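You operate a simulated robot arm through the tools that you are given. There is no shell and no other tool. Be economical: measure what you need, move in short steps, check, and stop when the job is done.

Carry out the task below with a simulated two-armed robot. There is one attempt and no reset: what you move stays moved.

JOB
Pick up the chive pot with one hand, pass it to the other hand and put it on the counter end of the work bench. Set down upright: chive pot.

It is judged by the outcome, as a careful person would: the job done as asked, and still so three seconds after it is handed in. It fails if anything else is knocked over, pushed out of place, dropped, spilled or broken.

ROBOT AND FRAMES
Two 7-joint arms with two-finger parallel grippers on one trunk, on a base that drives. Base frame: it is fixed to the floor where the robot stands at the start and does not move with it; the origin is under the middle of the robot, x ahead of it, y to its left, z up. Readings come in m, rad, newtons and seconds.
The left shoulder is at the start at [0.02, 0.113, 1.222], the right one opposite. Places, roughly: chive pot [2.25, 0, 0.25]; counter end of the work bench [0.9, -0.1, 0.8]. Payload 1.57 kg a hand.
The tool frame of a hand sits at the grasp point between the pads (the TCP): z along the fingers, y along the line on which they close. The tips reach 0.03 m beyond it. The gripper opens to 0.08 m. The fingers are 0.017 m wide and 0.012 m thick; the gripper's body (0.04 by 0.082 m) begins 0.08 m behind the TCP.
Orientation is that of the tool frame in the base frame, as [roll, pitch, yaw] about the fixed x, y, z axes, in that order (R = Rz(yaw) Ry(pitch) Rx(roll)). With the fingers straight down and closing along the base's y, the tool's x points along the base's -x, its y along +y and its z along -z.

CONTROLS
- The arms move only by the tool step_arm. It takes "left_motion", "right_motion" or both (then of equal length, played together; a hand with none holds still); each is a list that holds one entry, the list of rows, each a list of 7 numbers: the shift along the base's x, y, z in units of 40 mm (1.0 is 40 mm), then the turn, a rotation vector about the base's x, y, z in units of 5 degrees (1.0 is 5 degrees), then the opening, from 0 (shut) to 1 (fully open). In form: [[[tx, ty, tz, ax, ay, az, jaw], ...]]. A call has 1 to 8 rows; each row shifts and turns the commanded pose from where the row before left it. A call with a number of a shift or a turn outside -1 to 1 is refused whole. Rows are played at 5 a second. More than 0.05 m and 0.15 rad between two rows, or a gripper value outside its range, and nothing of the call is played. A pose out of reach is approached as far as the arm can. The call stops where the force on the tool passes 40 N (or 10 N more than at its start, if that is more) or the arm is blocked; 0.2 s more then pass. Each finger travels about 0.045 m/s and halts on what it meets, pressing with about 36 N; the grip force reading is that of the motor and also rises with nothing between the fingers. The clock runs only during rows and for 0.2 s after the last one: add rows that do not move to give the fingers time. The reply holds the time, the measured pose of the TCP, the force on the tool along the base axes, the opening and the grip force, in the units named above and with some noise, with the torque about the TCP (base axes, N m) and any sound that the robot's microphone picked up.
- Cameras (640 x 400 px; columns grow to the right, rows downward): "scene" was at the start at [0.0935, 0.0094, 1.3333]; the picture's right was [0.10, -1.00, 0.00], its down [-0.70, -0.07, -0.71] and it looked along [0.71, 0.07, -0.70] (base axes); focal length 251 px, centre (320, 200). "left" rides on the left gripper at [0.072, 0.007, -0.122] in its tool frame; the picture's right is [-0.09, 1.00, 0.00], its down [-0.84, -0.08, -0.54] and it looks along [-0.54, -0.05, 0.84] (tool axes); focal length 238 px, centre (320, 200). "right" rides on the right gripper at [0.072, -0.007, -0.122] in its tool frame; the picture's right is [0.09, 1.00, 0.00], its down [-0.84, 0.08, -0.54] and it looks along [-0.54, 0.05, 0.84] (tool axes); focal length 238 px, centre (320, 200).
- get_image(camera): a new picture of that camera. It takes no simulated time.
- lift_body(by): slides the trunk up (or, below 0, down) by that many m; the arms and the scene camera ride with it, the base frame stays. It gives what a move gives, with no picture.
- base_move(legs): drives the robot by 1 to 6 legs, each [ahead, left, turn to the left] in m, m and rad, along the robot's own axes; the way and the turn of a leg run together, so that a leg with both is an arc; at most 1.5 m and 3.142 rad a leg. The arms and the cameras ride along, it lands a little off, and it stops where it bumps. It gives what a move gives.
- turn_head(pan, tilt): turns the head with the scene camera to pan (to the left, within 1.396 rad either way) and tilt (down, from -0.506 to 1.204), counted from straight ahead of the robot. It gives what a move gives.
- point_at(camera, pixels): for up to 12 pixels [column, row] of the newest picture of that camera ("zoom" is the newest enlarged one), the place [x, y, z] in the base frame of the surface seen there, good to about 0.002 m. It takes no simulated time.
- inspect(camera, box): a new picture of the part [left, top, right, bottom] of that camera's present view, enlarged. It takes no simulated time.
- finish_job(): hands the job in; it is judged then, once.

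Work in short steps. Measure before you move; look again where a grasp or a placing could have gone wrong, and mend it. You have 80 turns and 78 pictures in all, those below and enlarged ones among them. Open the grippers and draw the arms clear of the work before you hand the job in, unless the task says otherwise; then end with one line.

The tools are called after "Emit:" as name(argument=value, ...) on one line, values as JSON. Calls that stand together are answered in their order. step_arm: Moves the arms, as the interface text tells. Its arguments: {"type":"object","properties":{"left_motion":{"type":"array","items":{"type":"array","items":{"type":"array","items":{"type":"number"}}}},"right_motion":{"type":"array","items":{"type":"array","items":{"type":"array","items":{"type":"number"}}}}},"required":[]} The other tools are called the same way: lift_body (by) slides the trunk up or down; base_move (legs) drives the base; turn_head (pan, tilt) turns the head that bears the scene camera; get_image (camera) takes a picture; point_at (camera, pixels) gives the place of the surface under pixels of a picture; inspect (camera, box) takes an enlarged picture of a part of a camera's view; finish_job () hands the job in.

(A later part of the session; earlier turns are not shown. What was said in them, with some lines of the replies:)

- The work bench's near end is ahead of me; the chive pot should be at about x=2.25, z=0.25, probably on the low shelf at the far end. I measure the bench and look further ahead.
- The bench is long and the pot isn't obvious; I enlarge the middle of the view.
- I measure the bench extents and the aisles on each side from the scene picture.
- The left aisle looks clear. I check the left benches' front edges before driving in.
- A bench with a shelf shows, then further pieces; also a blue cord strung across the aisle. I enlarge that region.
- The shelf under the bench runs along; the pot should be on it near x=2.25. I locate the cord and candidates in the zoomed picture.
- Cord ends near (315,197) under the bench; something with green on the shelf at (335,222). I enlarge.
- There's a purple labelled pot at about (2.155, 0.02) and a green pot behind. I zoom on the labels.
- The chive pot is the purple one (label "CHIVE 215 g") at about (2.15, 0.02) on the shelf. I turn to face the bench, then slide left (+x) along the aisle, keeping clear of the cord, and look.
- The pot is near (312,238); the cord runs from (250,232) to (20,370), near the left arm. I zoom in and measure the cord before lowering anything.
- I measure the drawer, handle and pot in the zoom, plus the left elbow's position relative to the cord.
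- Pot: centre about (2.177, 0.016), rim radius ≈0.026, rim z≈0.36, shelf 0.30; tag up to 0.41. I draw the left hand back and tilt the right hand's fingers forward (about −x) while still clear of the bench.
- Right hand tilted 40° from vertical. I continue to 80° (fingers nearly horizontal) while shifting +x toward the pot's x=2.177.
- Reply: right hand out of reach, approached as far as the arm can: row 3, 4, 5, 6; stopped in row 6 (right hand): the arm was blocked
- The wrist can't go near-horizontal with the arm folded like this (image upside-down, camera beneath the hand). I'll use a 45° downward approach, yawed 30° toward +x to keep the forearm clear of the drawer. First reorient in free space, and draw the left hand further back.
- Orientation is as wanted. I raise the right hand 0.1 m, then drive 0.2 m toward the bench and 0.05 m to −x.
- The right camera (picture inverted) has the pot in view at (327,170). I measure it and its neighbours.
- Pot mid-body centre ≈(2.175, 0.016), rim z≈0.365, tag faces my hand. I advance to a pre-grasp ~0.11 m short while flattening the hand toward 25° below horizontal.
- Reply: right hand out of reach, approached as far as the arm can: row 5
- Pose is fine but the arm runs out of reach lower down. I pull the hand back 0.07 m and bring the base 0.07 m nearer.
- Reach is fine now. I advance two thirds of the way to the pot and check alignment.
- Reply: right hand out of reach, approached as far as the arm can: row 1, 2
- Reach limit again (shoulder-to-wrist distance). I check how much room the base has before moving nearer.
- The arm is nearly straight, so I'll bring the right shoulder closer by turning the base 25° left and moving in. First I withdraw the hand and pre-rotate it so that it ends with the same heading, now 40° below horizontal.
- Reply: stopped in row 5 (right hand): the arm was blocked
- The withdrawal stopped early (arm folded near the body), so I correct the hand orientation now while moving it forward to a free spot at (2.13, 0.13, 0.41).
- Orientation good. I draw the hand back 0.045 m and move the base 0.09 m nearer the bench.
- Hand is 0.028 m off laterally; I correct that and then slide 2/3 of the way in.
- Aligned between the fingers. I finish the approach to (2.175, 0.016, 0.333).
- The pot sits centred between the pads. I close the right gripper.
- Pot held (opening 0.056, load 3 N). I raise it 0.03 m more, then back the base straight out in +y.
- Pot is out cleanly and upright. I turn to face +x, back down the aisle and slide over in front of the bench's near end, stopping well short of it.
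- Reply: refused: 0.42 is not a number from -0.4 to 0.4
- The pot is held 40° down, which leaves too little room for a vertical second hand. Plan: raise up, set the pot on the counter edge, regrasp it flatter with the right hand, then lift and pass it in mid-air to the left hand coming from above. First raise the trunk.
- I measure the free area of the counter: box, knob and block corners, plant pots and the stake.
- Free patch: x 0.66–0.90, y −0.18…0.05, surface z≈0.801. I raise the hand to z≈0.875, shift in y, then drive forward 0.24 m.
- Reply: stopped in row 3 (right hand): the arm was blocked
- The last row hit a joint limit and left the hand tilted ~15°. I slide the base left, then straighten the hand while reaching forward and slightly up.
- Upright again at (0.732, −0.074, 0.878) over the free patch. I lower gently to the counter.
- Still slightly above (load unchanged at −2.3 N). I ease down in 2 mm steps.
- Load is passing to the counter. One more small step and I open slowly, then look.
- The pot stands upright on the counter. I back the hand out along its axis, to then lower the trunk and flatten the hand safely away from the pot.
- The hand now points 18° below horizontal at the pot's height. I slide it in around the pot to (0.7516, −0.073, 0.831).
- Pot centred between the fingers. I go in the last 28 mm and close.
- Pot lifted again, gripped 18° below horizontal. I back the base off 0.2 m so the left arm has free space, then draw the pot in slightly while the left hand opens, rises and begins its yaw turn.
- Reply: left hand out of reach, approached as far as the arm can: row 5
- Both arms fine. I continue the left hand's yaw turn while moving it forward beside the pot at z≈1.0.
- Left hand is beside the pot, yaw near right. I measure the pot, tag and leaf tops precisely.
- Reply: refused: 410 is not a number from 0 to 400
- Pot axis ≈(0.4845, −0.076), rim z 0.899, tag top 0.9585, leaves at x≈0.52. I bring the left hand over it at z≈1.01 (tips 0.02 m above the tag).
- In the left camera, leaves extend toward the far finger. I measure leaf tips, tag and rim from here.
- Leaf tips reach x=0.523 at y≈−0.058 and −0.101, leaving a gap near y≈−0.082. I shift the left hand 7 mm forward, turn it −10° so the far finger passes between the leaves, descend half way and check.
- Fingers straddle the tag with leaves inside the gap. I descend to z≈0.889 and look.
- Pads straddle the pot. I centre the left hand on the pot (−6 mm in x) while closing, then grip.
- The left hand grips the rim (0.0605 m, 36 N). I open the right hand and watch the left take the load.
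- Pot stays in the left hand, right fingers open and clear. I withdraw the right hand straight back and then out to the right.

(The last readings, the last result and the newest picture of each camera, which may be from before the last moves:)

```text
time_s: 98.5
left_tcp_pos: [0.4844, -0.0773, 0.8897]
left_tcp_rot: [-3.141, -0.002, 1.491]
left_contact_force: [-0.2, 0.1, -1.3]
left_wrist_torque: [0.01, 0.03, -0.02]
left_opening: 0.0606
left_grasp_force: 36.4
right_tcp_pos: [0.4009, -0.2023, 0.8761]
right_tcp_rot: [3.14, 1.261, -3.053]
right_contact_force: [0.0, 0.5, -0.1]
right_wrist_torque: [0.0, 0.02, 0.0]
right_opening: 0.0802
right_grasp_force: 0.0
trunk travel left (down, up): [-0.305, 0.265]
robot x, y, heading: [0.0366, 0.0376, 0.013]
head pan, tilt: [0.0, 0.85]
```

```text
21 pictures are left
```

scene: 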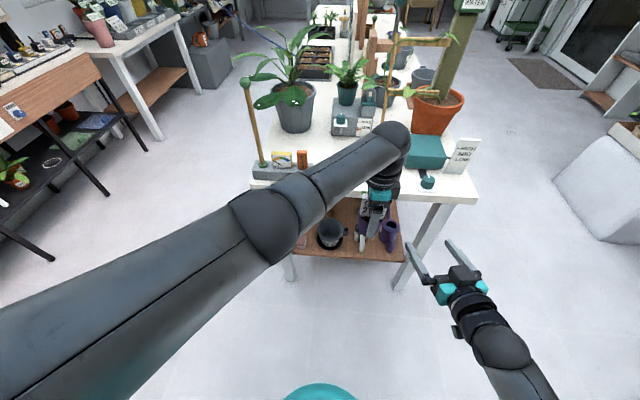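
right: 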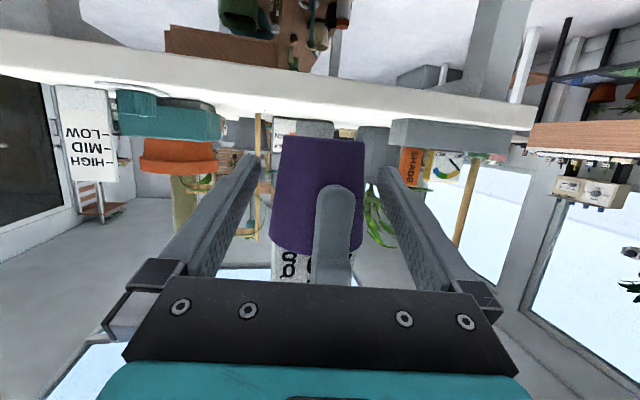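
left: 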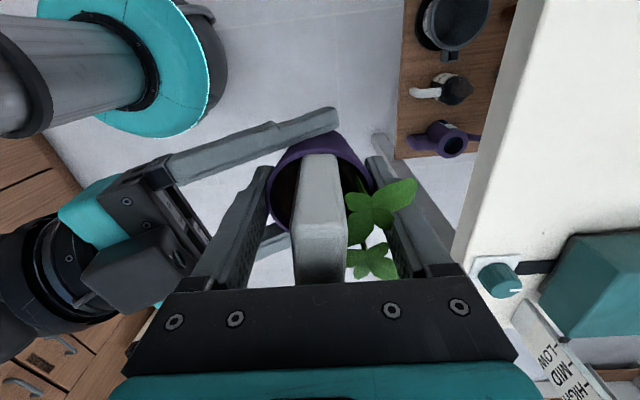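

I measure obstacles along the left arm's path: stick top, left elbow/forearm, plant leaves, sign, and the placing patch.

Emit:
point_at(camera="scene", pixels=[[245, 81], [262, 165], [270, 190], [330, 170], [400, 128], [310, 68], [280, 95], [463, 145], [372, 130], [385, 120], [350, 65], [427, 180]])

Emit:
step_arm(right_motion=[[[-0.2, -0.3, 0.9, 0, 0, 0, 1], [-0.2, -0.3, 0.9, 0, 0, 0, 1], [-0.2, -0.3, 0.9, 0, 0, 0, 0.5], [0, 0, 0.5, 0, 0, 0, 0.5]]])

```text
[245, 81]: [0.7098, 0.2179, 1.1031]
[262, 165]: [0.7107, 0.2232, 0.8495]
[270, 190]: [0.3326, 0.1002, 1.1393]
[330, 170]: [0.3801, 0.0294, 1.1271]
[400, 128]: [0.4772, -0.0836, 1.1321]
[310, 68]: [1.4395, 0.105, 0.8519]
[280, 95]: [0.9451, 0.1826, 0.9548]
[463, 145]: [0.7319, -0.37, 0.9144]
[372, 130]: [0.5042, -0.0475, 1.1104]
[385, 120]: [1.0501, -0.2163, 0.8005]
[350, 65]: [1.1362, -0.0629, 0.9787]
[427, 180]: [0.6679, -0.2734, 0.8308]
```

```text
time_s: 99.5
left_tcp_pos: [0.4846, -0.0763, 0.889]
left_tcp_rot: [-3.141, 0.0, 1.49]
left_contact_force: [0.5, 1.0, -0.8]
left_wrist_torque: [0.01, 0.0, -0.01]
left_opening: 0.0607
left_grasp_force: 36.0
right_tcp_pos: [0.3769, -0.2375, 1.003]
right_tcp_rot: [3.139, 1.261, -3.053]
right_contact_force: [-0.5, 0.5, 0.3]
right_wrist_torque: [-0.02, -0.02, 0.01]
right_opening: 0.0399
right_grasp_force: 0.0
trunk travel left (down, up): [-0.305, 0.265]
robot x, y, heading: [0.0361, 0.0372, 0.017]
head pan, tilt: [0.0, 0.85]
```

Path is clear (stick at y 0.22, top 1.10; my elbow at y≈0.10–0.15). Pot bottom is at z≈0.837, 36 mm above the counter. I drive forward 0.29 m.

Emit:
base_move(legs=[[0.29, 0, 0]])

Emit:
get_image(camera="scene")

Emit:
get_image(camera="left")

```text
time_s: 101.5
left_tcp_pos: [0.779, -0.0708, 0.8885]
left_tcp_rot: [-3.142, 0.001, 1.491]
left_contact_force: [-1.2, 0.4, -0.6]
left_wrist_torque: [-0.01, -0.01, 0.01]
left_opening: 0.0609
left_grasp_force: 35.9
right_tcp_pos: [0.6717, -0.2326, 1.004]
right_tcp_rot: [3.139, 1.261, -3.05]
right_contact_force: [0.5, -0.1, -0.1]
right_wrist_torque: [-0.03, 0.02, 0.02]
right_opening: 0.04
right_grasp_force: 0.0
trunk travel left (down, up): [-0.305, 0.265]
robot x, y, heading: [0.3274, 0.0433, 0.016]
head pan, tilt: [0.0, 0.85]
```

```text
20 pictures are left
```

scene: 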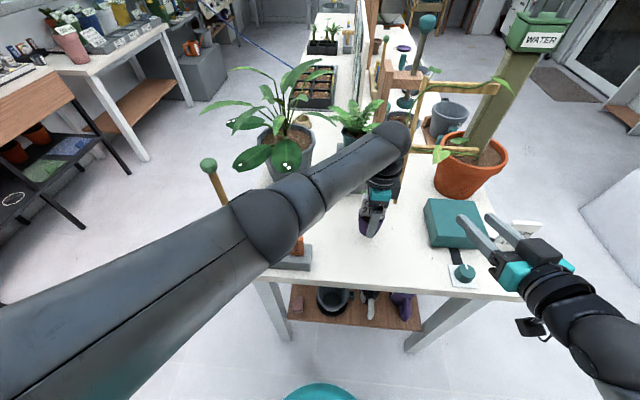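

```text
19 pictures are left
```

left: 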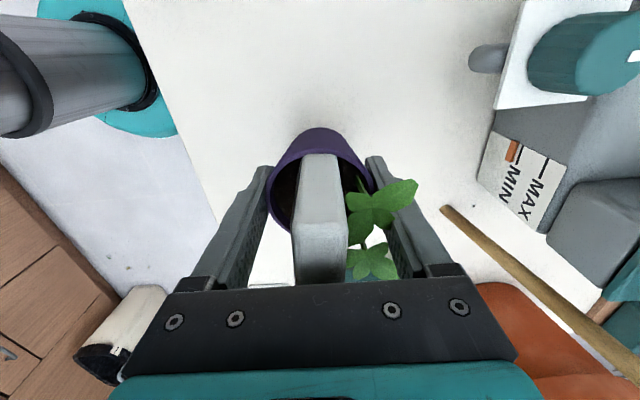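

Pot is over the free patch at (0.779, −0.071). I lower it gently toward the counter.

Emit:
step_arm(left_motion=[[[0, 0, -0.4, 0, 0, 0, 0], [0, 0, -0.35, 0, 0, 0, 0], [0, 0, -0.08, 0, 0, 0, 0], [0, 0, 0, 0, 0, 0, 0]]])

Emit:
get_image(camera="left")

Emit:
inspect(camera="scene", box=[310, 160, 450, 280])

```text
time_s: 102.5
left_tcp_pos: [0.7785, -0.0718, 0.8562]
left_tcp_rot: [3.14, -0.002, 1.494]
left_contact_force: [-0.6, -0.3, 0.2]
left_wrist_torque: [0.0, 0.01, -0.01]
left_opening: 0.0607
left_grasp_force: 36.1
right_tcp_pos: [0.6724, -0.234, 1.0043]
right_tcp_rot: [3.141, 1.259, -3.049]
right_contact_force: [0.6, -0.8, 1.0]
right_wrist_torque: [0.03, 0.02, -0.01]
right_opening: 0.0404
right_grasp_force: 0.0
trunk travel left (down, up): [-0.305, 0.265]
robot x, y, heading: [0.3275, 0.0406, 0.019]
head pan, tilt: [0.0, 0.85]
```

```text
18 pictures are left
```

left: 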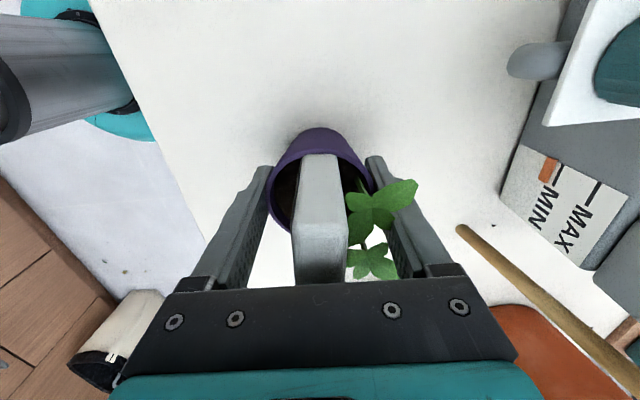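

```text
3.33 times, centred on (380, 220) of scene
```

zoom: 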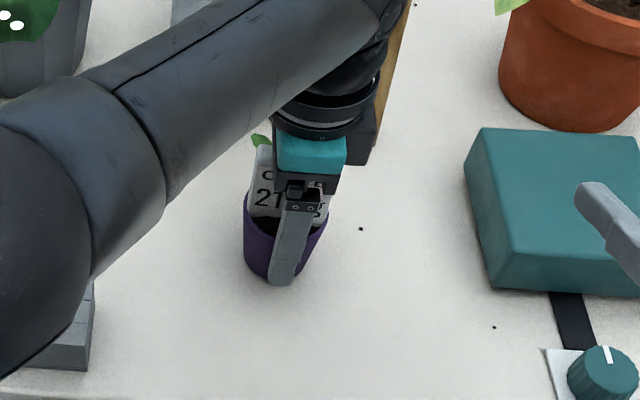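

Almost at the counter (predicted 3 mm). I lower in ~1.5 mm steps and watch the force.

Emit:
step_arm(left_motion=[[[0, 0, -0.04, 0, 0, 0, 0], [0, 0, -0.03, 0, 0, 0, 0], [0, 0, 0, 0, 0, 0, 0]]])

Emit:
step_arm(left_motion=[[[0, 0, -0.03, 0, 0, 0, 0], [0, 0, 0, 0, 0, 0, 0]]])

```text
time_s: 103.3
left_tcp_pos: [0.778, -0.0716, 0.8536]
left_tcp_rot: [-3.141, 0.001, 1.49]
left_contact_force: [0.2, -0.1, 0.8]
left_wrist_torque: [0.02, -0.01, 0.0]
left_opening: 0.0606
left_grasp_force: 35.5
right_tcp_pos: [0.6716, -0.2317, 1.0042]
right_tcp_rot: [3.14, 1.258, -3.047]
right_contact_force: [0.5, 0.5, -0.3]
right_wrist_torque: [0.0, 0.03, 0.03]
right_opening: 0.0402
right_grasp_force: 0.1
trunk travel left (down, up): [-0.305, 0.265]
robot x, y, heading: [0.3306, 0.0382, 0.014]
head pan, tilt: [0.0, 0.85]
```

```text
time_s: 103.9
left_tcp_pos: [0.7781, -0.0705, 0.8517]
left_tcp_rot: [-3.141, -0.002, 1.491]
left_contact_force: [0.3, 0.0, 0.5]
left_wrist_torque: [0.0, -0.02, 0.02]
left_opening: 0.0604
left_grasp_force: 36.4
right_tcp_pos: [0.6721, -0.2326, 1.0042]
right_tcp_rot: [3.141, 1.26, -3.048]
right_contact_force: [-0.5, -0.6, -0.2]
right_wrist_torque: [0.01, -0.02, 0.02]
right_opening: 0.04
right_grasp_force: 0.0
trunk travel left (down, up): [-0.305, 0.265]
robot x, y, heading: [0.3278, 0.0418, 0.018]
head pan, tilt: [0.0, 0.85]
```

No contact force yet; I continue 1.2 mm steps.

Emit:
step_arm(left_motion=[[[0, 0, -0.03, 0, 0, 0, 0], [0, 0, 0, 0, 0, 0, 0]]])

Emit:
inspect(camera="left", box=[250, 100, 390, 190])

Emit:
step_arm(left_motion=[[[0, 0, -0.03, 0, 0, 0, 0], [0, 0, 0, 0, 0, 0, 0]]])

```text
time_s: 104.5
left_tcp_pos: [0.7779, -0.0718, 0.8505]
left_tcp_rot: [3.14, 0.001, 1.49]
left_contact_force: [-0.7, 1.2, 3.6]
left_wrist_torque: [0.18, 0.08, 0.06]
left_opening: 0.0605
left_grasp_force: 35.7
right_tcp_pos: [0.6716, -0.2331, 1.0035]
right_tcp_rot: [3.142, 1.262, -3.05]
right_contact_force: [-1.1, -0.3, -0.6]
right_wrist_torque: [0.02, -0.02, 0.02]
right_opening: 0.0402
right_grasp_force: 0.0
trunk travel left (down, up): [-0.305, 0.265]
robot x, y, heading: [0.3303, 0.0375, 0.016]
head pan, tilt: [0.0, 0.85]
```

```text
4.44 times, centred on (320, 145) of left
```

zoom: 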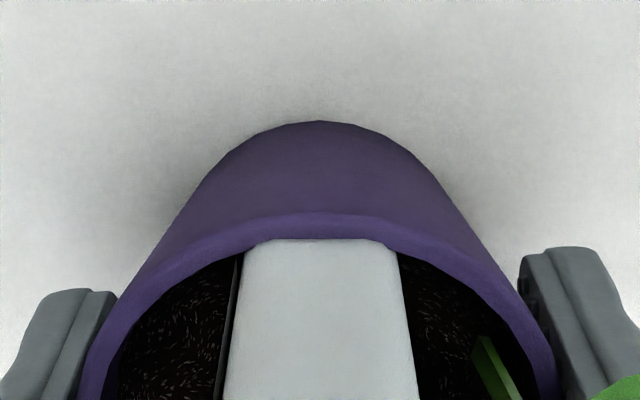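

```text
time_s: 105.1
left_tcp_pos: [0.7785, -0.0724, 0.851]
left_tcp_rot: [3.138, 0.0, 1.491]
left_contact_force: [-3.3, 1.3, 16.1]
left_wrist_torque: [0.35, 0.29, 0.08]
left_opening: 0.0606
left_grasp_force: 35.8
right_tcp_pos: [0.67, -0.2337, 1.0052]
right_tcp_rot: [3.141, 1.263, -3.046]
right_contact_force: [0.7, -0.1, 0.3]
right_wrist_torque: [0.0, -0.01, 0.0]
right_opening: 0.0402
right_grasp_force: 0.0
trunk travel left (down, up): [-0.305, 0.265]
robot x, y, heading: [0.3296, 0.0387, 0.015]
head pan, tilt: [0.0, 0.85]
```

Firm contact with the counter (16 N). I relax 1 mm, open the left hand fully, and check.

Emit:
step_arm(left_motion=[[[0, 0, 0.025, 0, 0, 0, 0], [0, 0, 0, 0, 0, 0, 0], [0, 0, 0, 0, 0, 0, 0.8], [0, 0, 0, 0, 0, 0, 0.9], [0, 0, 0, 0, 0, 0, 1], [0, 0, 0, 0, 0, 0, 1]]])

Emit:
get_image(camera="left")

```text
time_s: 106.5
left_tcp_pos: [0.7802, -0.0707, 0.8501]
left_tcp_rot: [-3.142, -0.001, 1.493]
left_contact_force: [-0.1, 0.2, 1.0]
left_wrist_torque: [0.01, -0.03, -0.02]
left_opening: 0.08
left_grasp_force: 0.0
right_tcp_pos: [0.672, -0.2332, 1.0039]
right_tcp_rot: [3.14, 1.259, -3.049]
right_contact_force: [-0.6, -0.5, 0.1]
right_wrist_torque: [-0.01, -0.04, 0.0]
right_opening: 0.0397
right_grasp_force: 0.1
trunk travel left (down, up): [-0.305, 0.265]
robot x, y, heading: [0.3277, 0.0443, 0.014]
head pan, tilt: [0.0, 0.85]
```

```text
15 pictures are left
```

left: 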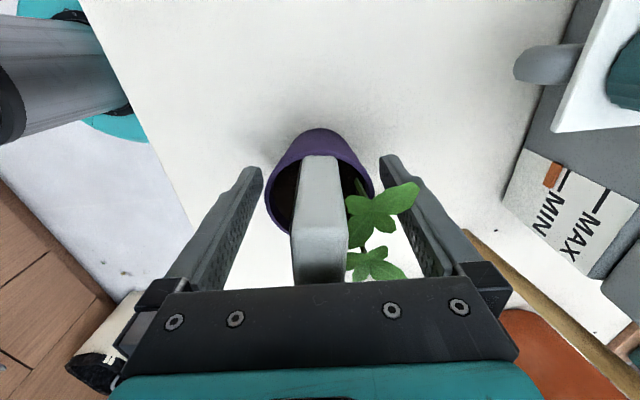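

Pot free and standing. I shift the open hand +6 mm in x so the far finger clears the leaf (as on the way in), then rise straight up.

Emit:
step_arm(left_motion=[[[0.14, 0, 0, 0, 0, 0, 1], [0, 0, 0, 0, 0, 0, 1], [0, 0, 0.3, 0, 0, 0, 1], [0, 0, 0.5, 0, 0, 0, 1], [0, 0, 0.7, 0, 0, 0, 1], [0, 0, 0.9, 0, 0, 0, 1], [0, 0, 0.9, 0, 0, 0, 1]]])

Emit:
get_image(camera="left")

Emit:
get_image(camera="scene")

```text
time_s: 108.1
left_tcp_pos: [0.7829, -0.0712, 0.9809]
left_tcp_rot: [3.14, -0.001, 1.492]
left_contact_force: [-0.5, -0.3, -0.1]
left_wrist_torque: [-0.02, 0.01, 0.01]
left_opening: 0.0802
left_grasp_force: 0.0
right_tcp_pos: [0.6708, -0.2339, 1.0051]
right_tcp_rot: [3.14, 1.261, -3.048]
right_contact_force: [-0.3, -0.4, -0.2]
right_wrist_torque: [-0.01, 0.04, -0.03]
right_opening: 0.0399
right_grasp_force: 0.1
trunk travel left (down, up): [-0.305, 0.265]
robot x, y, heading: [0.3244, 0.0451, 0.016]
head pan, tilt: [0.0, 0.85]
```

```text
14 pictures are left
```

left: 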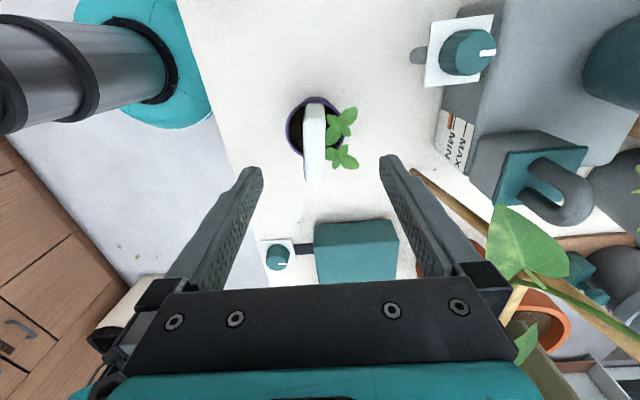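

```text
13 pictures are left
```

scene: 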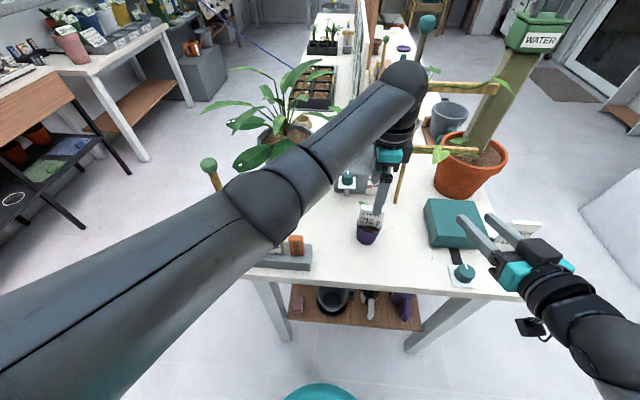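

Pot stands upright at (0.778, −0.072), hands clear. I rise a little more, then back the base away 0.35 m and take a final look.

Emit:
step_arm(left_motion=[[[0, 0, 0.5, 0, 0, 0, 1], [0, 0, 0.5, 0, 0, 0, 1]]], right_motion=[[[0, 0, 0, 0, 0, 0, 1], [0, 0, 0, 0, 0, 0, 1]]])

Emit:
base_move(legs=[[-0.35, 0, 0]])

Emit:
get_image(camera="scene")

Emit:
inspect(camera="scene", box=[240, 80, 480, 220])

```text
time_s: 108.7
left_tcp_pos: [0.7836, -0.0719, 1.0221]
left_tcp_rot: [-3.14, 0.0, 1.491]
left_contact_force: [-0.3, 0.4, 0.5]
left_wrist_torque: [-0.02, -0.02, 0.02]
left_opening: 0.0801
left_grasp_force: 0.1
right_tcp_pos: [0.671, -0.2338, 1.0056]
right_tcp_rot: [3.139, 1.26, -3.05]
right_contact_force: [0.1, 0.4, 0.1]
right_wrist_torque: [0.01, -0.01, 0.02]
right_opening: 0.08
right_grasp_force: 0.1
trunk travel left (down, up): [-0.305, 0.265]
robot x, y, heading: [0.3298, 0.0375, 0.02]
head pan, tilt: [0.0, 0.85]
```

```text
time_s: 111.0
left_tcp_pos: [0.4274, -0.0775, 1.022]
left_tcp_rot: [3.14, 0.0, 1.493]
left_contact_force: [-0.8, 0.4, 0.2]
left_wrist_torque: [0.04, -0.06, 0.01]
left_opening: 0.0801
left_grasp_force: 0.0
right_tcp_pos: [0.3141, -0.2384, 1.0047]
right_tcp_rot: [3.14, 1.26, -3.047]
right_contact_force: [0.1, 0.3, 0.2]
right_wrist_torque: [0.03, -0.03, 0.03]
right_opening: 0.08
right_grasp_force: 0.0
trunk travel left (down, up): [-0.305, 0.265]
robot x, y, heading: [-0.0236, 0.0333, 0.022]
head pan, tilt: [0.0, 0.85]
```

```text
12 pictures are left
```

scene: 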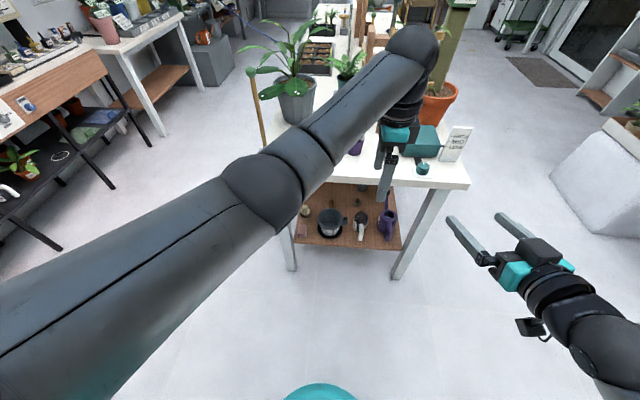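

```text
2.67 times, centred on (360, 150) of scene
```

zoom: 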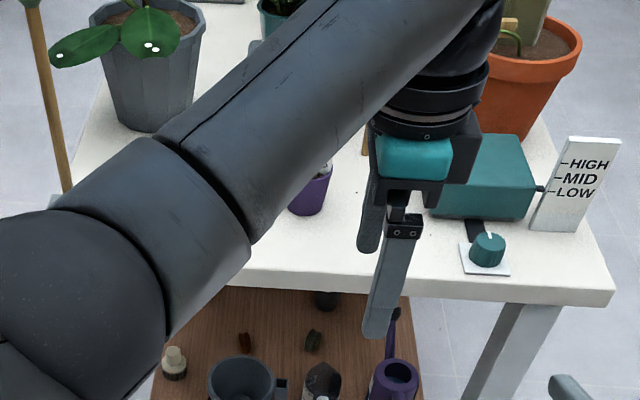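

The left arm hides the pot; I swing the left hand out to the left (+y), clear of everything, and look once more.

Emit:
step_arm(left_motion=[[[-0.2, 0.9, 0, 0, 0, 0, 1], [-0.2, 0.9, 0, 0, 0, 0, 1], [-0.2, 0.9, 0, 0, 0, 0, 1], [-0.2, 0.9, 0, 0, 0, 0, 1], [-0.2, 0.9, 0, 0, 0, 0, 1], [-0.2, 0.9, 0, 0, 0, 0, 1], [0, 0.9, 0, 0, 0, 0, 1]]])

Emit:
inspect(camera="scene", box=[240, 60, 480, 220])

```text
time_s: 112.6
left_tcp_pos: [0.38, 0.1752, 1.0228]
left_tcp_rot: [3.14, 0.001, 1.493]
left_contact_force: [-0.5, 0.3, -0.1]
left_wrist_torque: [-0.03, -0.03, 0.0]
left_opening: 0.0802
left_grasp_force: 0.0
right_tcp_pos: [0.3174, -0.2381, 1.0041]
right_tcp_rot: [3.14, 1.261, -3.046]
right_contact_force: [-0.1, 0.1, 0.1]
right_wrist_torque: [0.02, -0.02, -0.01]
right_opening: 0.0798
right_grasp_force: 0.1
trunk travel left (down, up): [-0.305, 0.265]
robot x, y, heading: [-0.0313, 0.0391, 0.02]
head pan, tilt: [0.0, 0.85]
```

```text
2.50 times, centred on (360, 140) of scene
```

zoom: 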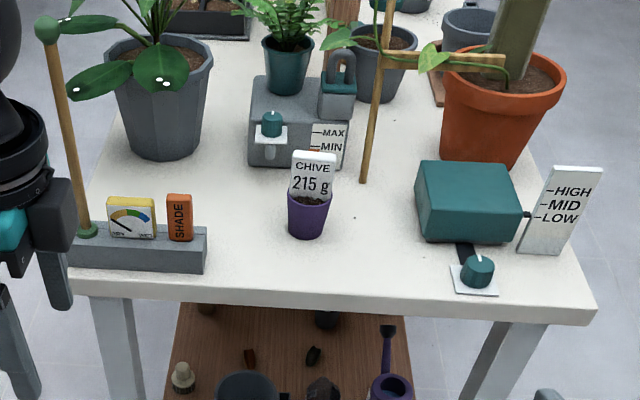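

The chive pot stands upright at (307, 210) in the zoom, nothing else on the counter has moved, and both grippers are open and clear. I hand the job in.

Emit:
finish_job()

```text
The job is handed in.
```

The chive pot is standing upright on the counter end of the work bench, passed from the right hand to the left in mid-air. On the way I set it down on that counter once so the right hand could regrip it before the pass. In the final picture nothing else on the counter had moved.
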